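You operate a simulated robot arm through the tools that you are given. There is no shell and no other tool.

Carry out the task below with a simulated two-armed robot. There is one attempt and no reset: what you move stays moved.

## Task
Stop the pump unit for service: vent valve open, pipe link and tank cap on the mat.
Fine: the mat on the pump unit; red switch off first; leave the ballast knob alone.

The check looks at the end state, three seconds after you hand in, the way a careful person would. Anything else that was tipped, shoved, dropped, spilled or broken makes it a failure. Lids that push on must go on centred and level and be pressed home; caps that screw on are set level and turned clockwise until they are tight.

## Robot
Two 7-joint arms with two-finger grippers on one trunk that stands fixed in place. Base frame: the origin is at the foot of the trunk, x ahead of it, y to its left, z up; the work surface is at about z = 703. Units: mm, degrees, N and s.
The left shoulder is at [41, 170, 1198], the right one opposite. With the tool pointing down near the work surface each hand reaches from about 100 to 620 mm from the base axis, measured 20 degrees to its own side. Payload 2.69 kg a hand.
The tool frame of a hand sits at the grasp point between the pads (the TCP): z along the fingers, y along the line on which they close. The tips reach 20 mm beyond it. The gripper opens to 100 mm; its body begins 63 mm behind the TCP.
Orientation is that of the tool frame in the base frame, as [roll, pitch, yaw] about the fixed x, y, z axes, in that order (R = Rz(yaw) Ry(pitch) Rx(roll)). With the fingers straight down and closing along the base's y, the tool's x points along the base's -x, its y along +y and its z along -z.

## Interface
- The arms move only by the tool arm_command. It takes "left_series", "right_series" or both (then of equal length, played together; a hand with none holds still); each is a list of rows, each an object of numbers (a shift or turn left out is 0, a gripper value left out holds the last): "x", "y", "z": the shift along the base's x, y, z in mm; "wx", "wy", "wz": the turn, a rotation vector about the base's x, y, z in rad; "gripper": the gripper command, from -1 (shut) to 1 (fully open), values between in proportion. In form: [{"x": .., "y": .., "z": .., "wx": .., "wy": .., "wz": .., "gripper": ..}, ...]. A call has 1 to 20 rows; each row shifts and turns the commanded pose from where the row before left it. Rows are played at 5 a second. More than 50 mm and 8.6 degrees between two rows, or a gripper value outside its range, and nothing of the call is played. Where a pose cannot be reached the arm comes as near as it can. A force on the tool above 40 N (or 10 N above the force at the start of the call, whichever is more), or a blocked arm, ends the call early, and 0.2 s more pass. The fingers move at their own pace (about 108 mm/s each) and stop on an object; they squeeze with about 26 N. The grip force told is the motor's: it shows also when the fingers shut on nothing. Time passes only in rows, and 0.2 s behind the last, so rows that do not move let the fingers close. The reply holds the time, the measured pose of the TCP, the force on the tool along the base axes, the opening and the grip force, in the units named above and with some noise, with the torque about the TCP (base axes, N m) and any sound that the robot's microphone picked up.
- Cameras (640 x 400 px; columns grow to the right, rows downward): "scene" is now at [168.2, -47.5, 1124]; the picture's right is [-0.53, -0.85, 0.01], its down [-0.22, 0.12, -0.97] and it looks along [0.82, -0.51, -0.25] (base axes); focal length 214 px, centre (320, 200). "left" rides on the left gripper at [70, 19, -99] in its tool frame; the picture's right is [-0.26, 0.97, 0.00], its down [-0.75, -0.20, -0.63] and it looks along [-0.61, -0.16, 0.78] (tool axes); focal length 230 px, centre (320, 200). "right" rides on the right gripper at [70, -19, -99] in its tool frame; the picture's right is [0.26, 0.97, 0.00], its down [-0.75, 0.20, -0.63] and it looks along [-0.61, 0.16, 0.78] (tool axes); focal length 230 px, centre (320, 200). There is no depth. A picture from a camera that has moved, and an enlarged one, comes with that camera's place and axes in the base frame and with its lens.
- snapshot(camera): a new picture of that camera. The clock stands still meanwhile.
- slide_trunk(by): moves the trunk up (or, below 0, down) by that many mm; the arms and the scene camera ride with it, the base frame stays. It gives what a move gives, with no picture.
- turn_head(pan, tilt): turns the head with the scene camera to pan (to the left, within 60 degrees either way) and tilt (down, from -29 to 69), counted from straight ahead of the robot. It gives what a move gives.
- zoom(camera, box): a new picture of the part [left, top, right, bottom] of that camera's present view, enlarged. The clock stands still meanwhile.
- finish_job(): hands the job in; it is judged then, once.

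Nothing tells you positions but the pictures and the camera data. Unless the task says otherwise, let go and move clear before handing in.

The tools are called after "Call:" as name(argument=value, ...) on one line, values as JSON. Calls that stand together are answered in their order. arm_command: Moves the arms, as the interface text tells. Its arguments: {"type":"object","properties":{"left_series":{"type":"array","items":{"type":"object","properties":{"x":{"type":"number"},"y":{"type":"number"},"z":{"type":"number"},"wx":{"type":"number"},"wy":{"type":"number"},"wz":{"type":"number"},"gripper":{"type":"number"}}}},"right_series":{"type":"array","items":{"type":"object","properties":{"x":{"type":"number"},"y":{"type":"number"},"z":{"type":"number"},"wx":{"type":"number"},"wy":{"type":"number"},"wz":{"type":"number"},"gripper":{"type":"number"}}}}},"required":[]} The other tools are called the same way: slide_trunk (by) moves the trunk up or down; turn_head (pan, tilt) turns the head that bears the scene camera; snapshot (camera) takes a picture; zoom (camera, box) takes an enlarged picture of a part of a camera's view; finish_job () hands the job in.

At the start:

```text
time_s: 0.0
left_tcp_pos: [432.2, -18.3, 1224.0]
left_ee_rot: [179.9, 0.1, 180.0]
left_wrist_force: [0.6, 0.5, -0.3]
left_wrist_torque: [0.01, -0.01, 0.0]
left_grip_width: 100.1
left_gripper_force: 0.1
right_tcp_pos: [441.1, -368.3, 1179.4]
right_ee_rot: [-180.0, -0.1, 180.0]
right_wrist_force: [0.0, -0.5, -0.3]
right_wrist_torque: [-0.02, -0.02, 0.01]
right_grip_width: 99.8
right_gripper_force: 0.1
trunk travel left (down, up): [-425.0, 265.0]
head pan, tilt (commanded): [-31.8, 13.7]
```

scene: 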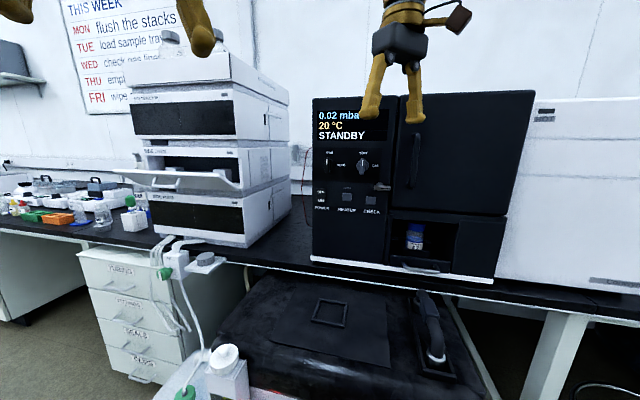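
right: 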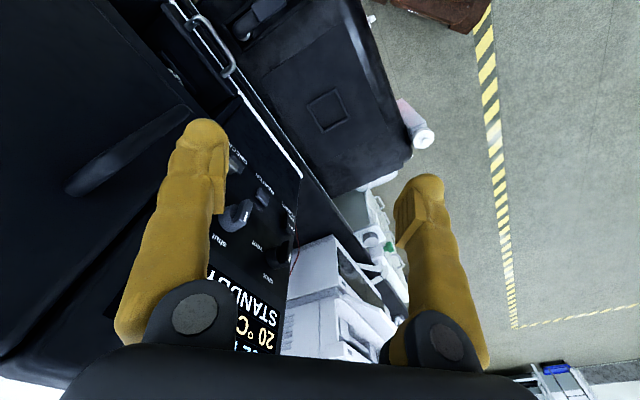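
left: 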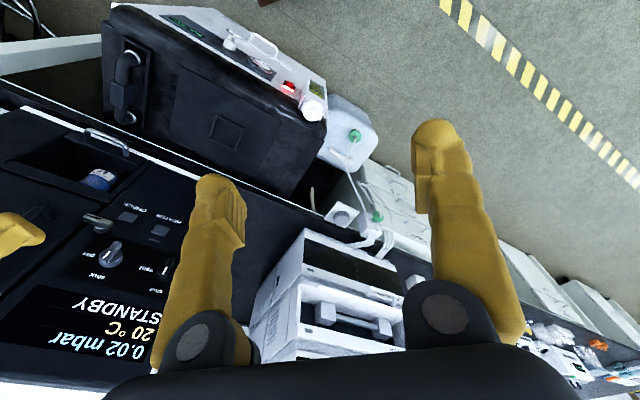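

I see a bench with instruments and, below and in front of it, a black pump unit with a mat on top, a red rocker switch and a side bottle. I will look closer before moving anything.

Call:
turn_head(pan=-32, tilt=50)

Call:
snapshot(camera="scene")

Call:
zoom(camera="left", box=[90, 0, 410, 200])

```text
time_s: 1.0
left_tcp_pos: [413.5, -17.2, 1229.0]
left_ee_rot: [179.8, 0.9, 180.0]
left_wrist_force: [-0.2, -0.3, -0.1]
left_wrist_torque: [0.0, 0.01, 0.04]
left_grip_width: 100.2
left_gripper_force: 0.0
right_tcp_pos: [422.8, -368.3, 1186.1]
right_ee_rot: [179.9, 0.8, -180.0]
right_wrist_force: [-0.7, 0.1, 0.1]
right_wrist_torque: [-0.01, 0.01, 0.04]
right_grip_width: 100.4
right_gripper_force: 0.0
trunk travel left (down, up): [-425.0, 265.0]
head pan, tilt (commanded): [-32.0, 50.0]
```

```text
taken
camera scene: at [154.1, -39.2, 1068.3], right [-0.53, -0.85, 0.01], down [-0.66, 0.41, -0.63], along [0.53, -0.34, -0.78], focal length 214 px, centre (320, 200)
```

scene: 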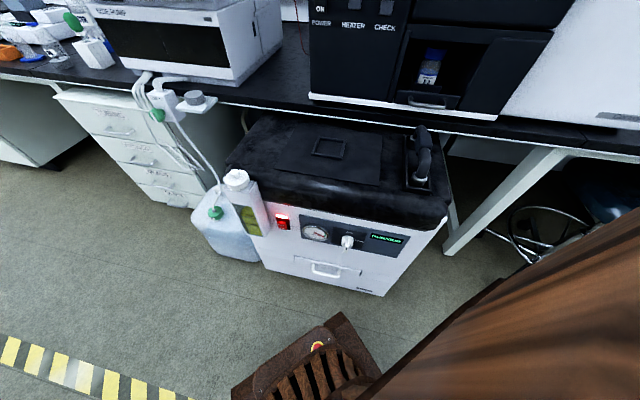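

```text
2.00 times, centred on (250, 100) of left
camera zoom: at [342.2, 0.1, 1328.2], right [0.26, 0.97, 0.01], down [0.74, -0.2, 0.64], along [0.62, -0.16, -0.77], focal length 460 px, centre (460, 400)
```

zoom: 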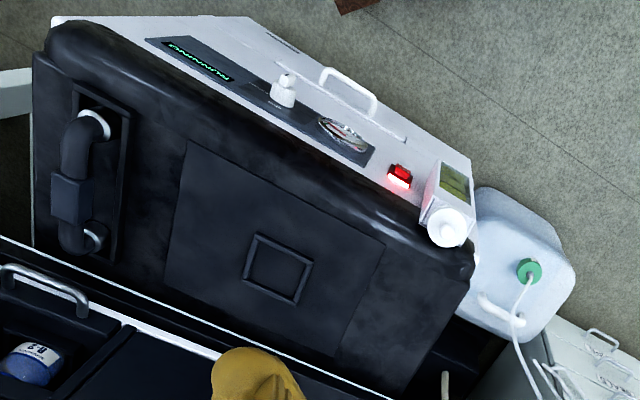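

The pump unit stands low in front of the bench: mat and U-shaped pipe link on its black top, front panel with red switch, gauge, knob and display, white capped tank at its left corner. I zoom in for the labels.

Call:
zoom(camera="scene", box=[190, 150, 350, 250])

Call:
zoom(camera="scene", box=[290, 190, 450, 290])

Call:
zoom(camera="scene", box=[340, 110, 500, 210])

Call:
zoom(camera="scene", box=[130, 60, 290, 160])

Call:
zoom(camera="scene", box=[220, 100, 420, 225])

```text
4.00 times, centred on (270, 200) of scene
camera zoom: at [154.1, -39.2, 1068.3], right [-0.53, -0.85, 0.01], down [-0.66, 0.41, -0.63], along [0.53, -0.34, -0.78], focal length 858 px, centre (520, 200)
```

zoom: 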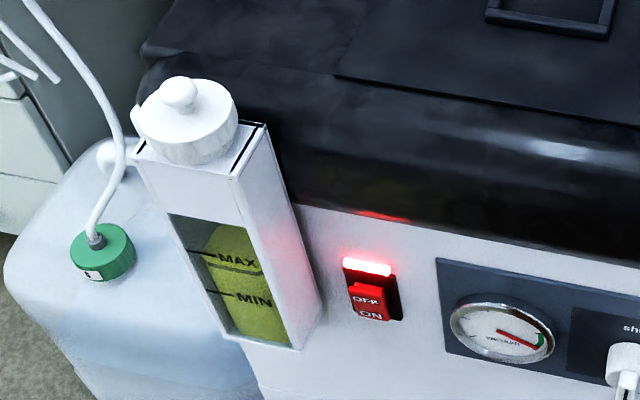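

```text
4.00 times, centred on (370, 240) of scene
camera zoom: at [154.1, -39.2, 1068.3], right [-0.53, -0.85, 0.01], down [-0.66, 0.41, -0.63], along [0.53, -0.34, -0.78], focal length 858 px, centre (120, 40)
```

zoom: 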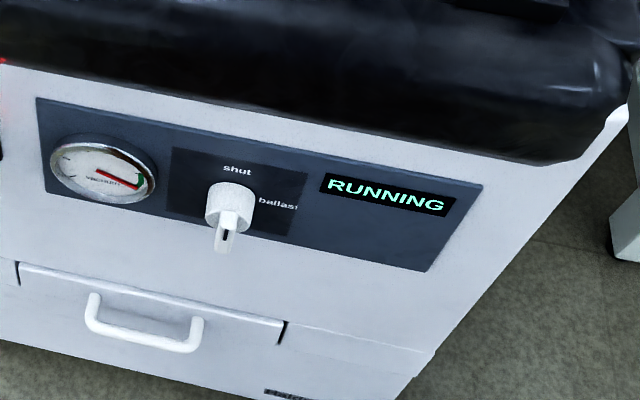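

```text
4.00 times, centred on (420, 160) of scene
camera zoom: at [154.1, -39.2, 1068.3], right [-0.53, -0.85, 0.01], down [-0.66, 0.41, -0.63], along [0.53, -0.34, -0.78], focal length 858 px, centre (-80, 360)
```

zoom: 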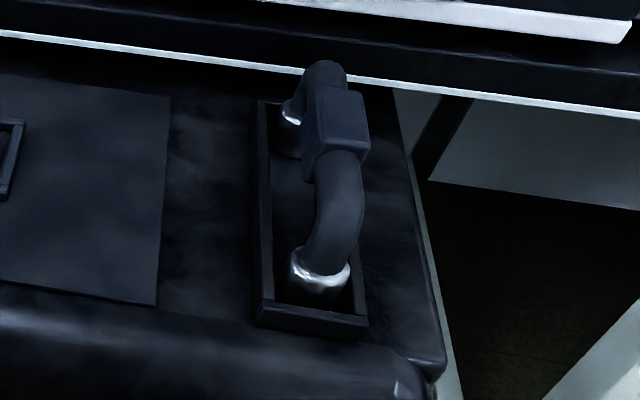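

```text
4.00 times, centred on (210, 110) of scene
camera zoom: at [154.1, -39.2, 1068.3], right [-0.53, -0.85, 0.01], down [-0.66, 0.41, -0.63], along [0.53, -0.34, -0.78], focal length 858 px, centre (760, 560)
```

zoom: 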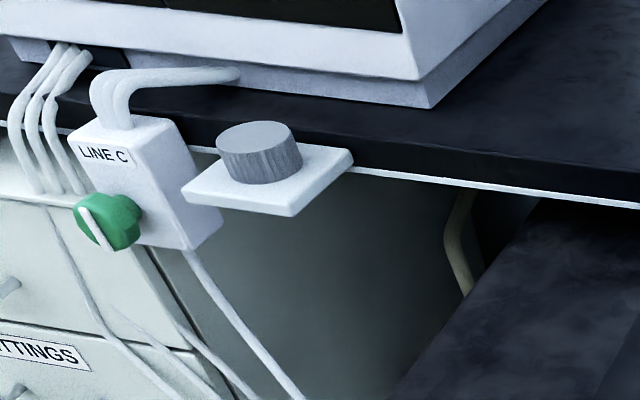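

```text
3.20 times, centred on (320, 162) of scene
camera zoom: at [154.1, -39.2, 1068.3], right [-0.53, -0.85, 0.01], down [-0.66, 0.41, -0.63], along [0.53, -0.34, -0.78], focal length 686 px, centre (320, 320)
```

zoom: 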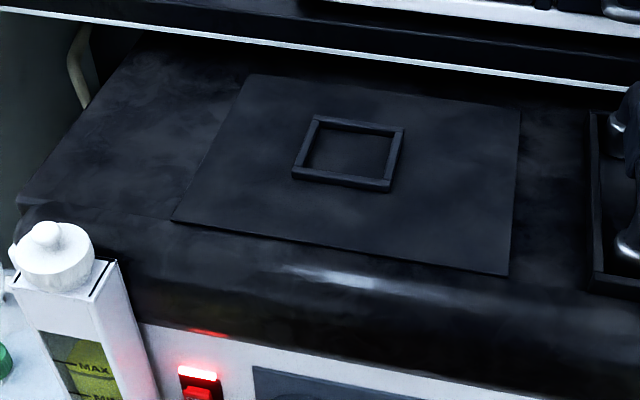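

The knob on the pump's panel reads "shut / ballast", so that is the one to leave alone; the vent valve should be on the instrument above. I look at that panel and the surroundings.

Call:
turn_head(pan=-32, tilt=15)

Call:
snapshot(camera="scene")

Call:
zoom(camera="scene", box=[300, 90, 460, 190])

Call:
zoom(camera="scene", box=[300, 140, 420, 215])

Call:
zoom(camera="scene", box=[60, 0, 260, 125])

Call:
zoom(camera="scene", box=[360, 190, 520, 290])

```text
time_s: 2.0
left_tcp_pos: [412.8, -17.5, 1230.2]
left_ee_rot: [179.9, 0.9, -179.9]
left_wrist_force: [-0.3, 0.4, 0.2]
left_wrist_torque: [0.01, -0.02, 0.03]
left_grip_width: 100.0
left_gripper_force: 0.1
right_tcp_pos: [422.2, -368.8, 1185.4]
right_ee_rot: [179.9, 0.8, -180.0]
right_wrist_force: [-0.2, -0.5, 0.1]
right_wrist_torque: [-0.01, -0.02, 0.02]
right_grip_width: 99.8
right_gripper_force: 0.0
trunk travel left (down, up): [-425.0, 265.0]
head pan, tilt (commanded): [-32.0, 15.0]
```

```text
taken
camera scene: at [167.8, -47.9, 1121.8], right [-0.53, -0.85, 0.01], down [-0.24, 0.14, -0.96], along [0.81, -0.51, -0.27], focal length 214 px, centre (320, 200)
```

scene: 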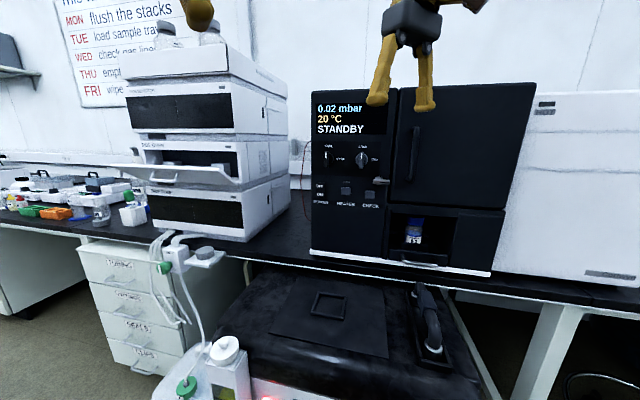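

```text
4.00 times, centred on (380, 140) of scene
camera zoom: at [167.8, -47.9, 1121.8], right [-0.53, -0.85, 0.01], down [-0.24, 0.14, -0.96], along [0.81, -0.51, -0.27], focal length 858 px, centre (80, 440)
```

zoom: 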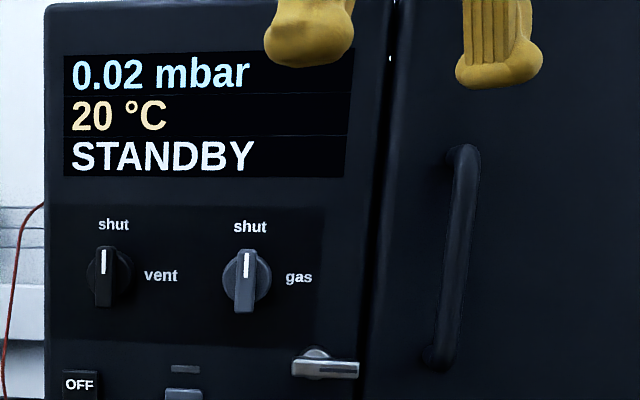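

```text
5.33 times, centred on (360, 178) of scene
camera zoom: at [167.8, -47.9, 1121.8], right [-0.53, -0.85, 0.01], down [-0.24, 0.14, -0.96], along [0.81, -0.51, -0.27], focal length 1144 px, centre (107, 320)
```

zoom: 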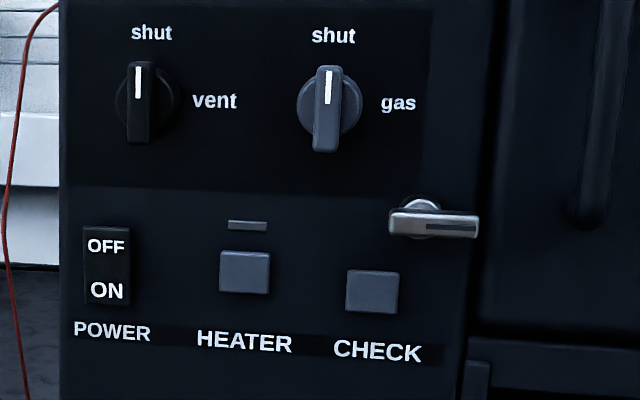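

```text
3.20 times, centred on (160, 62) of scene
camera zoom: at [167.8, -47.9, 1121.8], right [-0.53, -0.85, 0.01], down [-0.24, 0.14, -0.96], along [0.81, -0.51, -0.27], focal length 686 px, centre (832, 640)
```

zoom: 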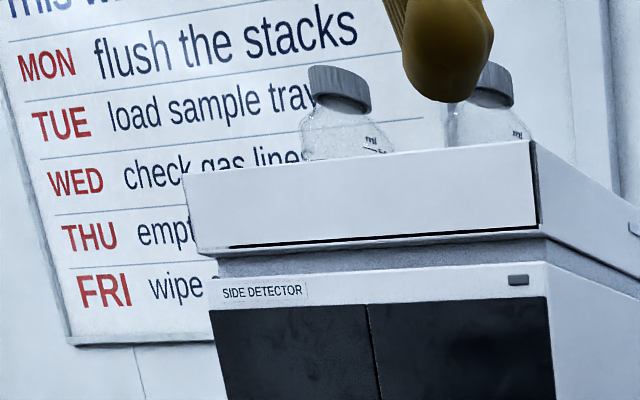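

```text
4.00 times, centred on (440, 240) of scene
camera zoom: at [167.8, -47.9, 1121.8], right [-0.53, -0.85, 0.01], down [-0.24, 0.14, -0.96], along [0.81, -0.51, -0.27], focal length 858 px, centre (-160, 40)
```

zoom: 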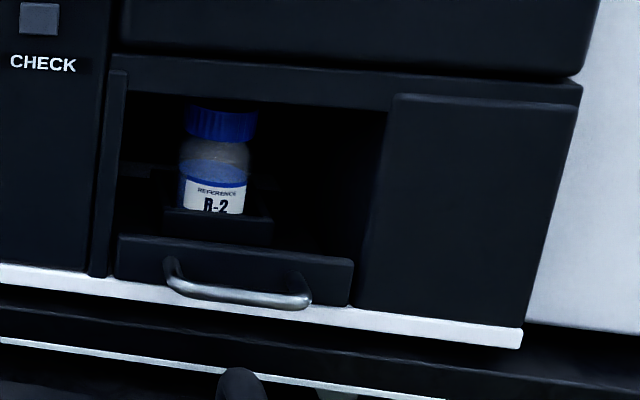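

The vent valve is the black knob labelled shut/vent on the dark oven (pointer now at "shut"; vent is a quarter turn clockwise). Next I gather more views for triangulation.

Call:
snapshot(camera="left")

Call:
snapshot(camera="right")

Call:
zoom(camera="left", box=[0, 180, 200, 305])

Call:
zoom(camera="right", box=[180, 120, 340, 220])

```text
taken
camera left: at [340.9, 0.1, 1328.6], right [0.26, 0.97, 0.01], down [0.74, -0.2, 0.64], along [0.62, -0.16, -0.77], focal length 230 px, centre (320, 200)
```

left: 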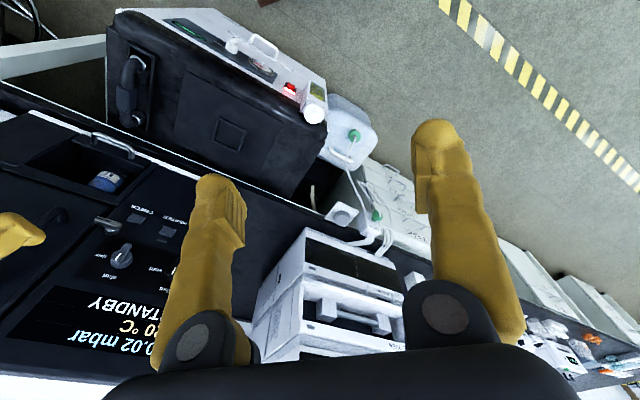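

```text
taken
camera right: at [350.5, -387.7, 1284.0], right [-0.26, 0.97, 0.0], down [0.74, 0.2, 0.64], along [0.62, 0.16, -0.77], focal length 230 px, centre (320, 200)
```

right: 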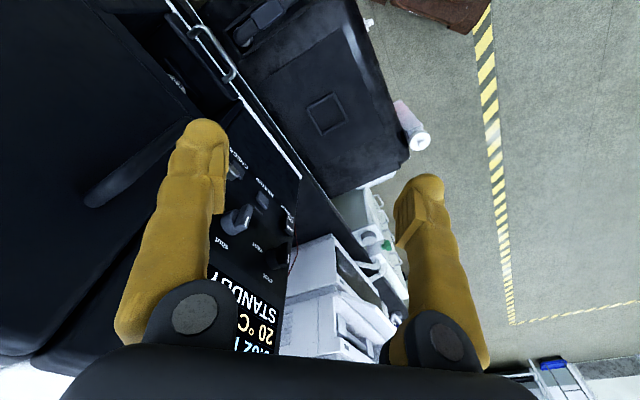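

```text
3.20 times, centred on (100, 242) of left
camera zoom: at [340.9, 0.1, 1328.6], right [0.26, 0.97, 0.01], down [0.74, -0.2, 0.64], along [0.62, -0.16, -0.77], focal length 736 px, centre (1024, 64)
```

zoom: 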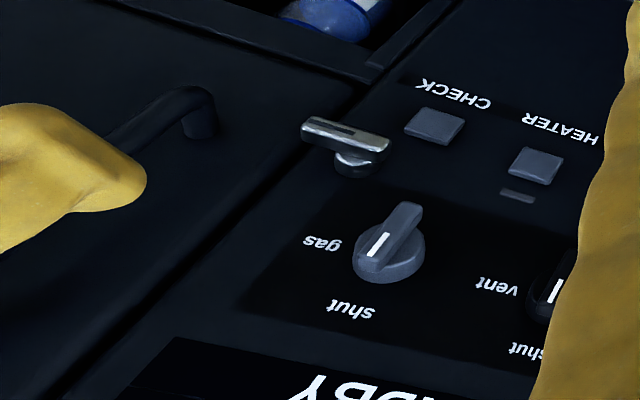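

```text
4.00 times, centred on (260, 170) of right
camera zoom: at [350.5, -387.7, 1284.0], right [-0.26, 0.97, 0.0], down [0.74, 0.2, 0.64], along [0.62, 0.16, -0.77], focal length 920 px, centre (560, 320)
```

zoom: 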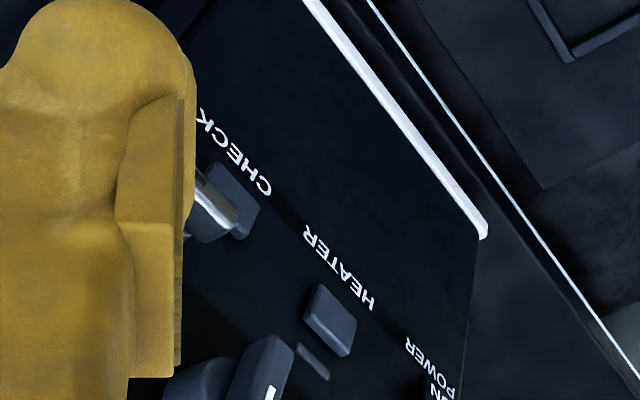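

Triangulation puts the vent knob near (632, -357, 1081), the red switch near (515, -140, 515), the tank cap top near (540, -62, 730) and the mat at about z 700. I check the surroundings before lowering the trunk.

Call:
turn_head(pan=-60, tilt=55)

Call:
snapshot(camera="scene")

Call:
turn_head(pan=10, tilt=50)

Call:
snapshot(camera="scene")

```text
time_s: 3.1
left_tcp_pos: [411.5, -17.7, 1230.7]
left_ee_rot: [179.9, 0.9, 180.0]
left_wrist_force: [-0.1, 0.7, 0.4]
left_wrist_torque: [0.0, -0.01, -0.02]
left_grip_width: 99.8
left_gripper_force: 0.0
right_tcp_pos: [422.5, -368.4, 1186.7]
right_ee_rot: [180.0, 0.9, 179.9]
right_wrist_force: [-0.9, 0.4, -0.2]
right_wrist_torque: [0.02, -0.03, -0.03]
right_grip_width: 99.9
right_gripper_force: 0.0
trunk travel left (down, up): [-425.0, 265.0]
head pan, tilt (commanded): [-60.0, 55.0]
```

```text
taken
camera scene: at [123.8, -60.8, 1062.5], right [-0.87, -0.5, 0.01], down [-0.42, 0.71, -0.57], along [0.27, -0.5, -0.82], focal length 214 px, centre (320, 200)
```

scene: 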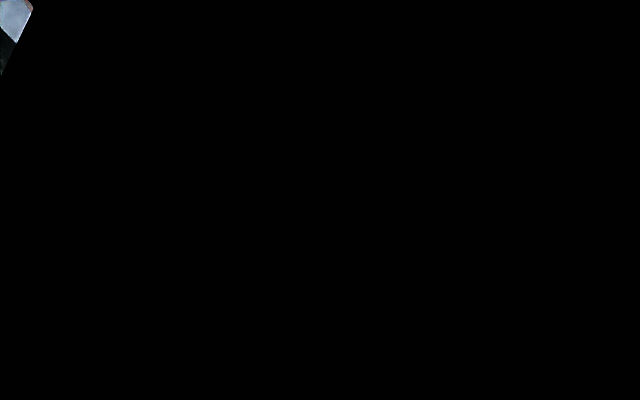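

```text
time_s: 4.5
left_tcp_pos: [412.9, -17.4, 1229.5]
left_ee_rot: [179.8, 0.9, 179.9]
left_wrist_force: [0.7, 0.8, 0.2]
left_wrist_torque: [0.02, -0.01, -0.03]
left_grip_width: 99.8
left_gripper_force: 0.0
right_tcp_pos: [423.0, -369.0, 1187.0]
right_ee_rot: [180.0, 0.8, -179.9]
right_wrist_force: [0.3, -0.7, 0.7]
right_wrist_torque: [0.0, -0.03, 0.02]
right_grip_width: 100.1
right_gripper_force: 0.0
trunk travel left (down, up): [-425.0, 265.0]
head pan, tilt (commanded): [10.0, 50.0]
```

```text
taken
camera scene: at [163.7, 14.9, 1068.2], right [0.17, -0.98, 0.0], down [-0.77, -0.13, -0.63], along [0.62, 0.11, -0.78], focal length 214 px, centre (320, 200)
```

scene: 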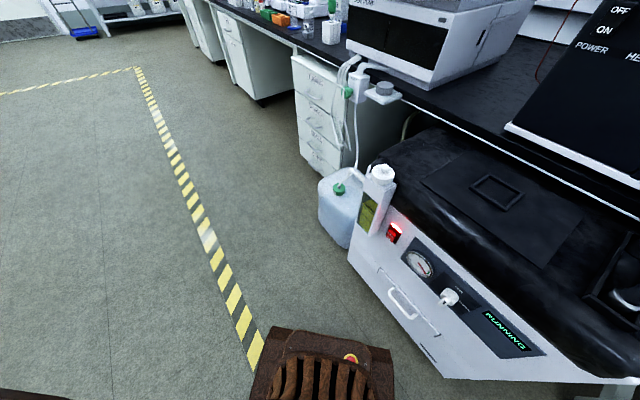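

The base area is clear; the dark patch at pan -60 is the robot's own arm. I lower the trunk by 300 mm (hands stay above the pump) to look at the panel more squarely.

Call:
slide_trunk(by=-300)

Call:
turn_head(pan=-25, tilt=25)

Call:
snapshot(camera="scene")

Call:
snapshot(camera="left")

Call:
snapshot(camera="right")

```text
time_s: 7.5
left_tcp_pos: [412.4, -16.9, 930.5]
left_ee_rot: [179.9, 0.9, 180.0]
left_wrist_force: [0.1, 0.3, -0.5]
left_wrist_torque: [-0.01, 0.0, -0.01]
left_grip_width: 99.8
left_gripper_force: 0.1
right_tcp_pos: [422.3, -369.0, 885.0]
right_ee_rot: [179.9, 0.9, 180.0]
right_wrist_force: [0.1, 0.1, -0.8]
right_wrist_torque: [0.0, -0.01, 0.01]
right_grip_width: 99.8
right_gripper_force: 0.1
trunk travel left (down, up): [-125.0, 565.0]
head pan, tilt (commanded): [10.0, 50.0]
```

```text
time_s: 8.5
left_tcp_pos: [411.9, -18.1, 929.9]
left_ee_rot: [179.9, 0.9, 179.9]
left_wrist_force: [-0.2, -0.4, 0.0]
left_wrist_torque: [-0.02, -0.02, -0.01]
left_grip_width: 99.9
left_gripper_force: 0.1
right_tcp_pos: [421.1, -368.6, 885.1]
right_ee_rot: [180.0, 0.9, 179.9]
right_wrist_force: [-0.3, -0.2, -0.3]
right_wrist_torque: [0.01, 0.02, 0.01]
right_grip_width: 100.1
right_gripper_force: 0.1
trunk travel left (down, up): [-125.0, 565.0]
head pan, tilt (commanded): [-25.0, 25.0]
```

```text
taken
camera scene: at [166.8, -37.2, 805.6], right [-0.42, -0.91, 0.01], down [-0.4, 0.18, -0.9], along [0.81, -0.38, -0.44], focal length 214 px, centre (320, 200)
```

scene: 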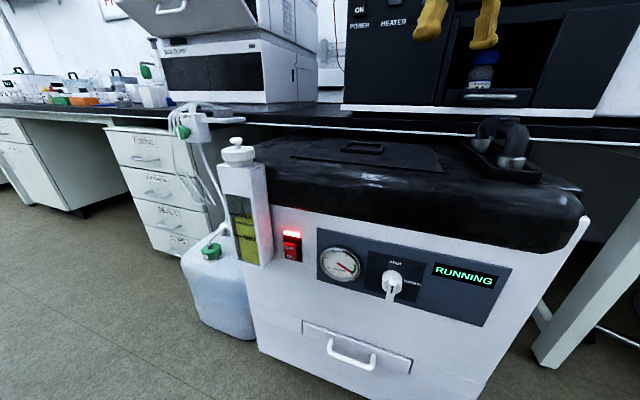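

```text
taken
camera left: at [340.5, 0.2, 1028.6], right [0.26, 0.97, 0.01], down [0.74, -0.2, 0.64], along [0.62, -0.16, -0.77], focal length 230 px, centre (320, 200)
```

left: 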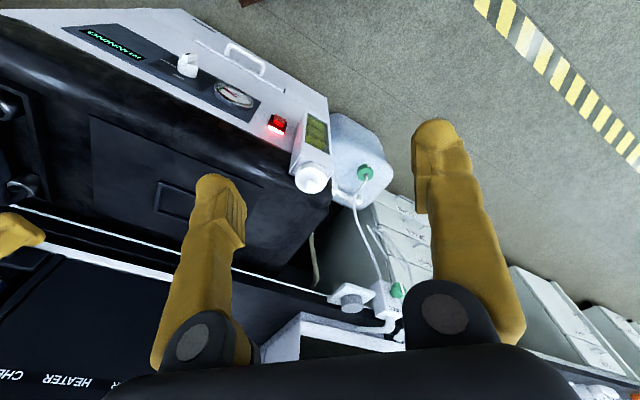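

```text
taken
camera right: at [350.1, -387.7, 984.1], right [-0.26, 0.97, 0.0], down [0.74, 0.2, 0.64], along [0.62, 0.16, -0.77], focal length 230 px, centre (320, 200)
```

right: 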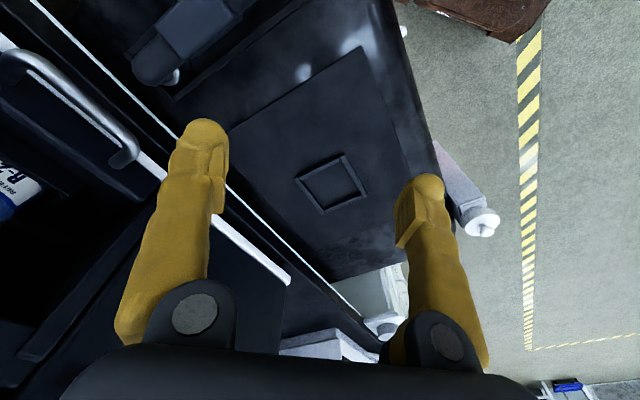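

Good view of the front panel now. I zoom on the switch, tank and panel from this height.

Call:
zoom(camera="scene", box=[210, 190, 370, 290])

Call:
zoom(camera="scene", box=[270, 220, 334, 260])

Call:
zoom(camera="scene", box=[200, 120, 296, 180])

Call:
zoom(camera="scene", box=[440, 100, 568, 180])

Call:
zoom(camera="left", box=[220, 80, 380, 180])

Call:
zoom(camera="scene", box=[310, 220, 438, 300])

```text
4.00 times, centred on (290, 240) of scene
camera zoom: at [166.8, -37.2, 805.6], right [-0.42, -0.91, 0.01], down [-0.4, 0.18, -0.9], along [0.81, -0.38, -0.44], focal length 858 px, centre (440, 40)
```

zoom: 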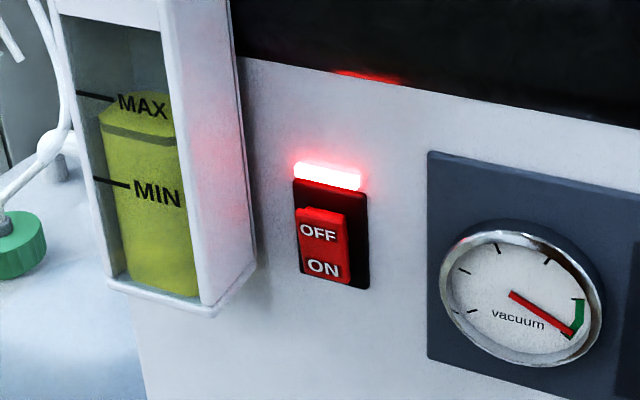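

```text
10.00 times, centred on (302, 240) of scene
camera zoom: at [166.8, -37.2, 805.6], right [-0.42, -0.91, 0.01], down [-0.4, 0.18, -0.9], along [0.81, -0.38, -0.44], focal length 2145 px, centre (500, -200)
```

zoom: 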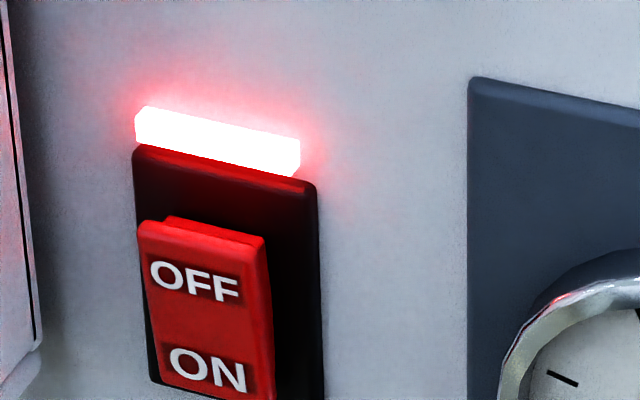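

```text
6.67 times, centred on (248, 150) of scene
camera zoom: at [166.8, -37.2, 805.6], right [-0.42, -0.91, 0.01], down [-0.4, 0.18, -0.9], along [0.81, -0.38, -0.44], focal length 1430 px, centre (800, 533)
```

zoom: 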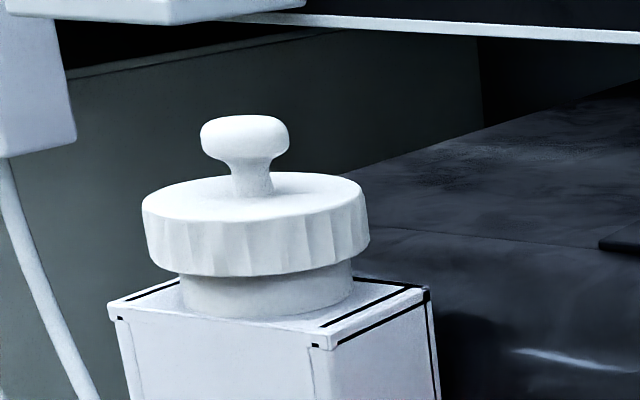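

```text
5.00 times, centred on (504, 140) of scene
camera zoom: at [166.8, -37.2, 805.6], right [-0.42, -0.91, 0.01], down [-0.4, 0.18, -0.9], along [0.81, -0.38, -0.44], focal length 1072 px, centre (-600, 500)
```

zoom: 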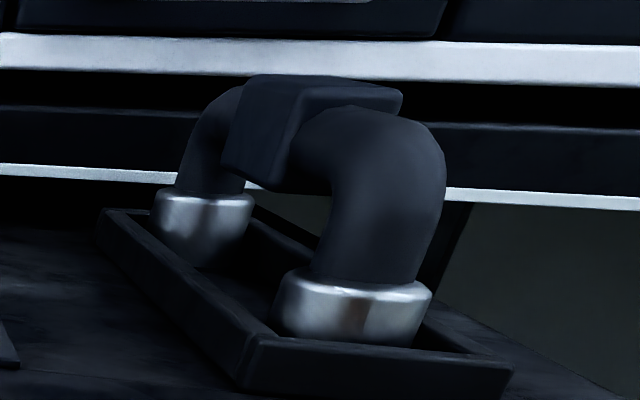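

```text
4.00 times, centred on (300, 130) of left
camera zoom: at [340.5, 0.2, 1028.6], right [0.26, 0.97, 0.01], down [0.74, -0.2, 0.64], along [0.62, -0.16, -0.77], focal length 920 px, centre (400, 480)
```

zoom: 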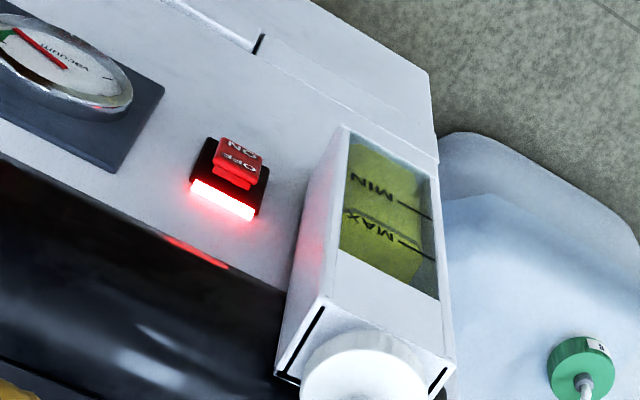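

```text
5.00 times, centred on (374, 260) of scene
camera zoom: at [166.8, -37.2, 805.6], right [-0.42, -0.91, 0.01], down [-0.4, 0.18, -0.9], along [0.81, -0.38, -0.44], focal length 1072 px, centre (50, -100)
```

zoom: 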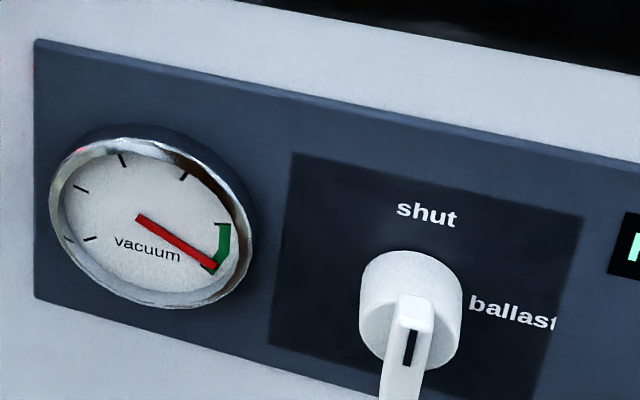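

The rocker's OFF (upper) end stands out near (501, -130, 531) on a face pointing toward (-0.71, 0.71). I'll use the left hand, closed and rolled so that it clears the tank; first I yaw it 45° in free space.

Call:
arm_command(left_series=[{"x": -7, "y": 3, "z": -20, "wz": 0.1309, "gripper": -1}, {"x": -7, "y": 3, "z": -20, "wz": 0.1309}, {"x": -7, "y": 3, "z": -20, "wz": 0.1309}, {"x": -7, "y": 3, "z": -20, "wz": 0.1309}, {"x": -7, "y": 3, "z": -20, "wz": 0.1309}, {"x": -7, "y": 3, "z": -20, "wz": 0.1309}])

```text
time_s: 9.9
left_tcp_pos: [370.4, 1.0, 809.9]
left_ee_rot: [179.9, 0.9, -134.9]
left_wrist_force: [0.3, -0.3, -0.9]
left_wrist_torque: [0.02, -0.02, 0.0]
left_grip_width: 0.3
left_gripper_force: 26.2
right_tcp_pos: [421.9, -368.7, 885.1]
right_ee_rot: [180.0, 0.9, -179.9]
right_wrist_force: [-0.6, 0.4, 0.2]
right_wrist_torque: [-0.03, 0.04, -0.04]
right_grip_width: 99.9
right_gripper_force: 0.1
trunk travel left (down, up): [-125.0, 565.0]
head pan, tilt (commanded): [-25.0, 25.0]
```

Yaw went fine. Now I tilt the closed hand toward the panel while lowering it, staying well out from the face.

Call:
arm_command(left_series=[{"z": -20, "wx": -0.096, "wy": -0.096}, {"z": -20, "wx": -0.096, "wy": -0.096}, {"z": -20, "wx": -0.096, "wy": -0.096}, {"z": -20, "wx": -0.096, "wy": -0.096}, {"z": -20, "wx": -0.096, "wy": -0.096}, {"z": -20, "wx": -0.096, "wy": -0.096}, {"z": -20, "wx": -0.096, "wy": -0.096}, {"z": -20, "wx": -0.096, "wy": -0.096}, {"z": -20, "wx": -0.096, "wy": -0.096}])

Call:
snapshot(camera="left")

Call:
snapshot(camera="scene")

```text
time_s: 11.9
left_tcp_pos: [368.5, 1.6, 629.1]
left_ee_rot: [-110.0, 0.3, -134.1]
left_wrist_force: [-0.5, -0.3, 0.8]
left_wrist_torque: [0.03, 0.02, 0.03]
left_grip_width: 0.2
left_gripper_force: 26.0
right_tcp_pos: [421.6, -368.3, 885.7]
right_ee_rot: [-180.0, 0.9, 180.0]
right_wrist_force: [0.9, 0.1, 0.1]
right_wrist_torque: [0.02, 0.0, 0.0]
right_grip_width: 100.1
right_gripper_force: 0.0
trunk travel left (down, up): [-125.0, 565.0]
head pan, tilt (commanded): [-25.0, 25.0]
```

```text
taken
camera left: at [248.9, 20.1, 646.9], right [-0.05, 0.42, -0.91], down [0.15, 0.9, 0.41], along [0.99, -0.11, -0.11], focal length 230 px, centre (320, 200)
```

left: 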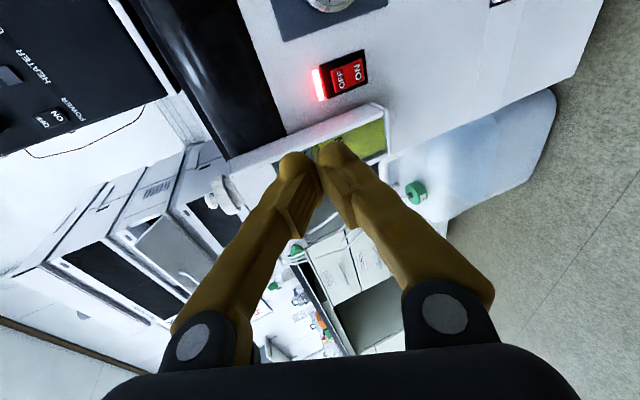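

```text
taken
camera scene: at [166.8, -37.3, 805.6], right [-0.42, -0.91, 0.01], down [-0.4, 0.18, -0.9], along [0.81, -0.38, -0.44], focal length 214 px, centre (320, 200)
```

scene: 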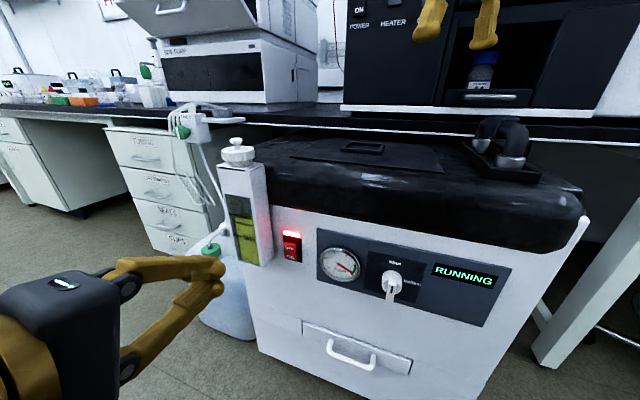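

The hand points at the panel, and a second sight of the OFF mark agrees: about (501, -132, 532). I move to a stand-off in front of it.

Call:
arm_command(left_series=[{"z": -31}, {"z": -31}, {"z": -31}, {"x": 25, "y": -25}, {"x": 25, "y": -25}, {"x": 25, "y": -25}, {}])

Call:
snapshot(camera="left")

Call:
zoom(camera="scene", box=[190, 180, 350, 280])

```text
time_s: 13.5
left_tcp_pos: [445.3, -70.8, 537.6]
left_ee_rot: [-110.0, 0.3, -134.1]
left_wrist_force: [0.8, 0.5, 0.3]
left_wrist_torque: [0.0, -0.04, 0.01]
left_grip_width: 0.2
left_gripper_force: 26.5
right_tcp_pos: [422.4, -368.4, 886.0]
right_ee_rot: [179.9, 1.0, -179.9]
right_wrist_force: [-1.2, 0.0, -0.7]
right_wrist_torque: [0.0, -0.01, -0.01]
right_grip_width: 100.4
right_gripper_force: 0.1
trunk travel left (down, up): [-125.0, 565.0]
head pan, tilt (commanded): [-25.0, 25.0]
```

```text
taken
camera left: at [325.1, -53.2, 554.5], right [-0.06, 0.42, -0.91], down [0.15, 0.9, 0.41], along [0.99, -0.11, -0.11], focal length 230 px, centre (320, 200)
```

left: 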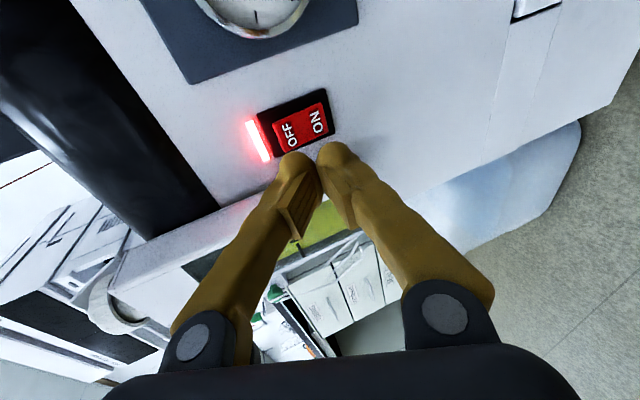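

```text
4.00 times, centred on (270, 230) of scene
camera zoom: at [166.8, -37.4, 805.6], right [-0.42, -0.91, 0.01], down [-0.4, 0.18, -0.9], along [0.81, -0.38, -0.44], focal length 858 px, centre (520, 80)
```

zoom: 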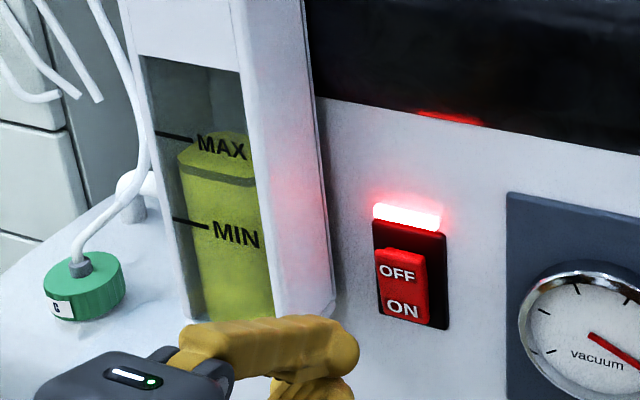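

The upper fingertip lines up with the OFF end. I lower 4 mm and approach, then press in small steps.

Call:
arm_command(left_series=[{"x": 9.7, "y": -11.5, "z": -1.5}, {"x": 9.7, "y": -11.5, "z": -1.5}, {"x": 9.7, "y": -11.5, "z": -1.5}, {"x": 3, "y": -3}, {"x": 3, "y": -3}, {"x": 3, "y": -3}, {"x": 3, "y": -3}])

Call:
zoom(camera="scene", box=[210, 190, 370, 290])

Call:
snapshot(camera="left")

```text
time_s: 15.1
left_tcp_pos: [484.0, -121.1, 532.8]
left_ee_rot: [-110.1, 0.3, -134.0]
left_wrist_force: [-0.7, 1.4, 1.3]
left_wrist_torque: [-0.08, -0.07, 0.02]
left_grip_width: 0.0
left_gripper_force: 26.4
right_tcp_pos: [421.3, -367.7, 886.2]
right_ee_rot: [180.0, 0.9, -180.0]
right_wrist_force: [0.0, -0.1, -0.9]
right_wrist_torque: [-0.03, 0.01, 0.02]
right_grip_width: 99.9
right_gripper_force: 0.1
trunk travel left (down, up): [-125.0, 565.0]
head pan, tilt (commanded): [-25.0, 25.0]
```

```text
4.00 times, centred on (290, 240) of scene
camera zoom: at [166.8, -37.3, 805.6], right [-0.42, -0.91, 0.01], down [-0.4, 0.18, -0.9], along [0.81, -0.38, -0.44], focal length 858 px, centre (440, 40)
```

zoom: 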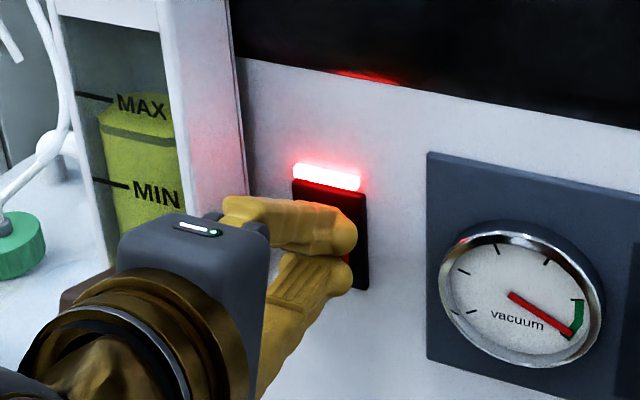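

```text
taken
camera left: at [365.0, -102.4, 549.8], right [-0.06, 0.42, -0.91], down [0.15, 0.9, 0.41], along [0.99, -0.11, -0.11], focal length 230 px, centre (320, 200)
```

left: 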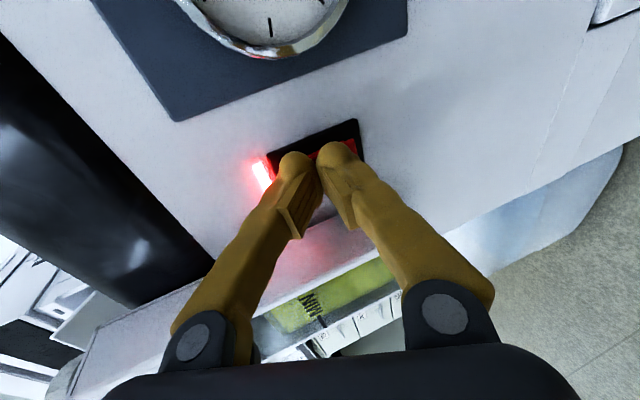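

The fingertip is just touching the OFF end. I press on in small steps until it clicks or the force rises.

Call:
arm_command(left_series=[{"x": 2, "y": -2}, {"x": 2, "y": -2}, {"x": 2, "y": -2}, {"x": 2, "y": -2}])

Call:
zoom(camera="scene", box=[210, 190, 370, 290])

Call:
zoom(camera="scene", box=[370, 240, 530, 340])

```text
time_s: 15.7
left_tcp_pos: [478.9, -123.6, 539.8]
left_ee_rot: [-109.5, 0.9, -134.1]
left_wrist_force: [-0.7, 0.2, 0.1]
left_wrist_torque: [0.03, 0.0, 0.05]
left_grip_width: 0.1
left_gripper_force: 25.9
right_tcp_pos: [405.5, -367.3, 893.9]
right_ee_rot: [180.0, 2.0, -180.0]
right_wrist_force: [0.9, 0.6, -0.9]
right_wrist_torque: [-0.01, -0.02, -0.03]
right_grip_width: 99.7
right_gripper_force: 0.1
trunk travel left (down, up): [-125.0, 565.0]
head pan, tilt (commanded): [-25.0, 25.0]
stopped in row 3 (left hand): the force on the tool passed its limit at 47 N (the readings are from after the stop); the commanded pose is now the measured one
```

```text
4.00 times, centred on (290, 240) of scene
camera zoom: at [165.8, -37.6, 805.8], right [-0.42, -0.91, 0.01], down [-0.4, 0.18, -0.9], along [0.81, -0.38, -0.44], focal length 858 px, centre (440, 40)
```

zoom: 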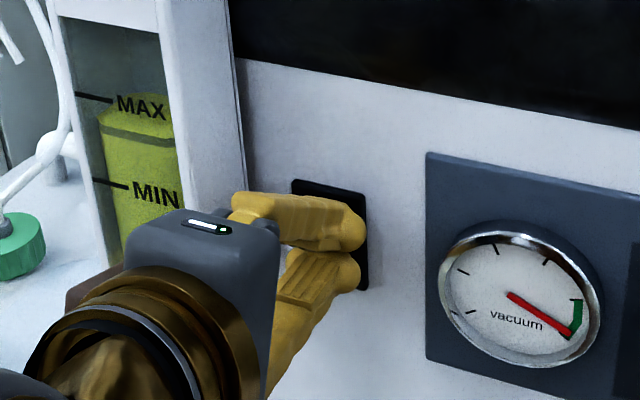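

```text
4.00 times, centred on (450, 290) of scene
camera zoom: at [165.8, -37.6, 805.8], right [-0.42, -0.91, 0.01], down [-0.4, 0.18, -0.9], along [0.81, -0.38, -0.44], focal length 858 px, centre (-200, -160)
```

zoom: 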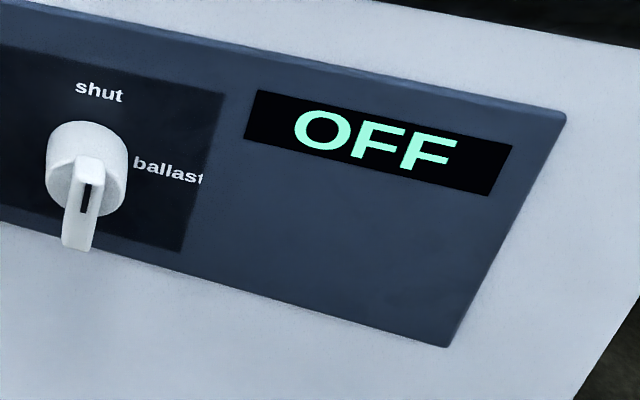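

The display now reads OFF. I back the left hand straight out and check the switch.

Call:
arm_command(left_series=[{"x": -7, "y": 7}, {"x": -14, "y": 14}, {"x": -21, "y": 21}, {"x": -21, "y": 21}, {"x": -25, "y": 25}, {"x": -25, "y": 25, "z": 20}, {"z": 30}, {"z": 30}])

Call:
snapshot(camera="scene")

Call:
zoom(camera="scene", box=[210, 190, 370, 290])

```text
time_s: 17.5
left_tcp_pos: [367.5, -11.8, 619.7]
left_ee_rot: [-109.7, 0.9, -134.1]
left_wrist_force: [0.7, 0.1, 0.4]
left_wrist_torque: [-0.02, -0.02, -0.02]
left_grip_width: 0.0
left_gripper_force: 25.7
right_tcp_pos: [407.6, -368.6, 892.0]
right_ee_rot: [179.9, 1.8, -179.9]
right_wrist_force: [-1.0, 0.0, -0.4]
right_wrist_torque: [0.0, -0.01, -0.02]
right_grip_width: 100.0
right_gripper_force: 0.0
trunk travel left (down, up): [-125.0, 565.0]
head pan, tilt (commanded): [-25.0, 25.0]
```

```text
taken
camera scene: at [166.8, -37.3, 805.6], right [-0.42, -0.91, 0.01], down [-0.4, 0.18, -0.9], along [0.81, -0.38, -0.44], focal length 214 px, centre (320, 200)
```

scene: 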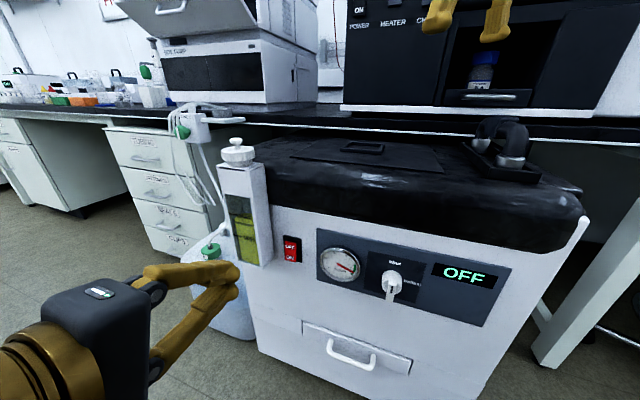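

```text
4.00 times, centred on (290, 240) of scene
camera zoom: at [166.8, -37.3, 805.6], right [-0.42, -0.91, 0.01], down [-0.4, 0.18, -0.9], along [0.81, -0.38, -0.44], focal length 858 px, centre (440, 40)
```

zoom: 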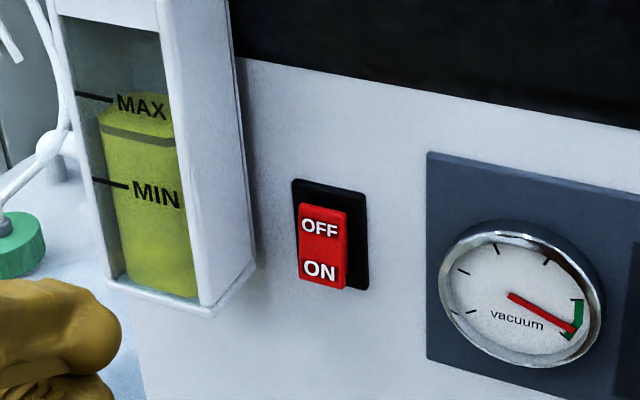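

The switch is OFF and stays so. I raise the trunk back up 300 mm for the vent knob and move the left hand a bit to the left, out of the way.

Call:
slide_trunk(by=300)

Call:
arm_command(left_series=[{"x": -10, "y": 35}, {"x": -10, "y": 35}, {"x": -10, "y": 35}, {"x": -10, "y": 35}], right_series=[{"x": -25, "y": 25, "gripper": -0.2}, {"x": -25, "y": 25}, {"x": -25, "y": 25}, {"x": -15, "y": 15}])

Call:
turn_head(pan=-30, tilt=10)

Call:
snapshot(camera="scene")

Call:
snapshot(camera="right")

```text
time_s: 20.5
left_tcp_pos: [367.8, -11.5, 920.0]
left_ee_rot: [-109.7, 0.9, -134.1]
left_wrist_force: [-0.3, 0.1, -0.1]
left_wrist_torque: [0.0, -0.01, 0.01]
left_grip_width: 0.0
left_gripper_force: 25.9
right_tcp_pos: [408.7, -368.3, 1191.7]
right_ee_rot: [179.8, 1.8, -180.0]
right_wrist_force: [-0.1, -0.1, -0.7]
right_wrist_torque: [-0.03, 0.01, -0.03]
right_grip_width: 100.2
right_gripper_force: 0.1
trunk travel left (down, up): [-425.0, 265.0]
head pan, tilt (commanded): [-25.0, 25.0]
```

```text
time_s: 21.5
left_tcp_pos: [329.2, 133.3, 919.4]
left_ee_rot: [-109.6, 0.9, -134.0]
left_wrist_force: [0.1, 1.2, 0.1]
left_wrist_torque: [0.0, 0.01, -0.01]
left_grip_width: 0.2
left_gripper_force: 26.4
right_tcp_pos: [333.2, -293.3, 1181.6]
right_ee_rot: [179.8, 0.4, 179.9]
right_wrist_force: [0.7, 0.8, -0.5]
right_wrist_torque: [-0.02, -0.01, -0.01]
right_grip_width: 40.1
right_gripper_force: 0.1
right hand out of reach, approached as far as the arm can: row 4
trunk travel left (down, up): [-425.0, 265.0]
head pan, tilt (commanded): [-25.0, 25.0]
```

```text
time_s: 22.3
left_tcp_pos: [328.8, 134.7, 919.4]
left_ee_rot: [-109.7, 0.9, -134.0]
left_wrist_force: [0.3, -0.9, 0.6]
left_wrist_torque: [0.0, -0.02, -0.03]
left_grip_width: 0.0
left_gripper_force: 26.0
right_tcp_pos: [334.2, -293.0, 1181.3]
right_ee_rot: [179.7, 0.5, 180.0]
right_wrist_force: [-0.1, 0.2, -0.1]
right_wrist_torque: [0.02, -0.04, -0.02]
right_grip_width: 40.2
right_gripper_force: 0.0
trunk travel left (down, up): [-425.0, 265.0]
head pan, tilt (commanded): [-30.0, 10.0]
```

```text
taken
camera scene: at [169.3, -44.7, 1129.9], right [-0.5, -0.87, 0.01], down [-0.17, 0.09, -0.98], along [0.85, -0.49, -0.19], focal length 214 px, centre (320, 200)
```

scene: 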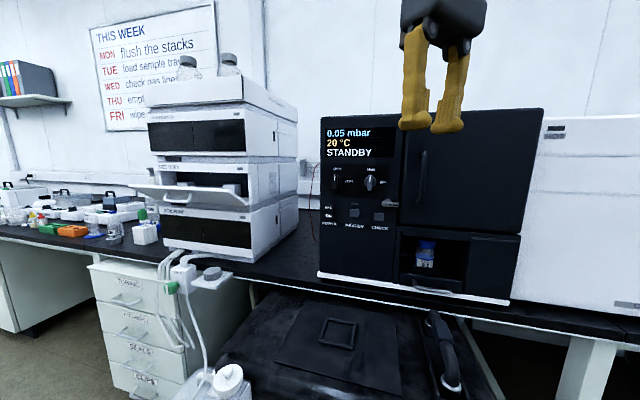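

```text
taken
camera right: at [263.3, -311.9, 1279.8], right [-0.26, 0.97, 0.0], down [0.75, 0.2, 0.64], along [0.62, 0.16, -0.77], focal length 230 px, centre (320, 200)
```

right: 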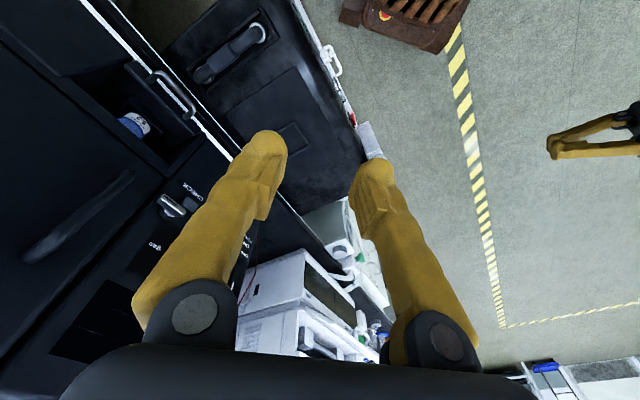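

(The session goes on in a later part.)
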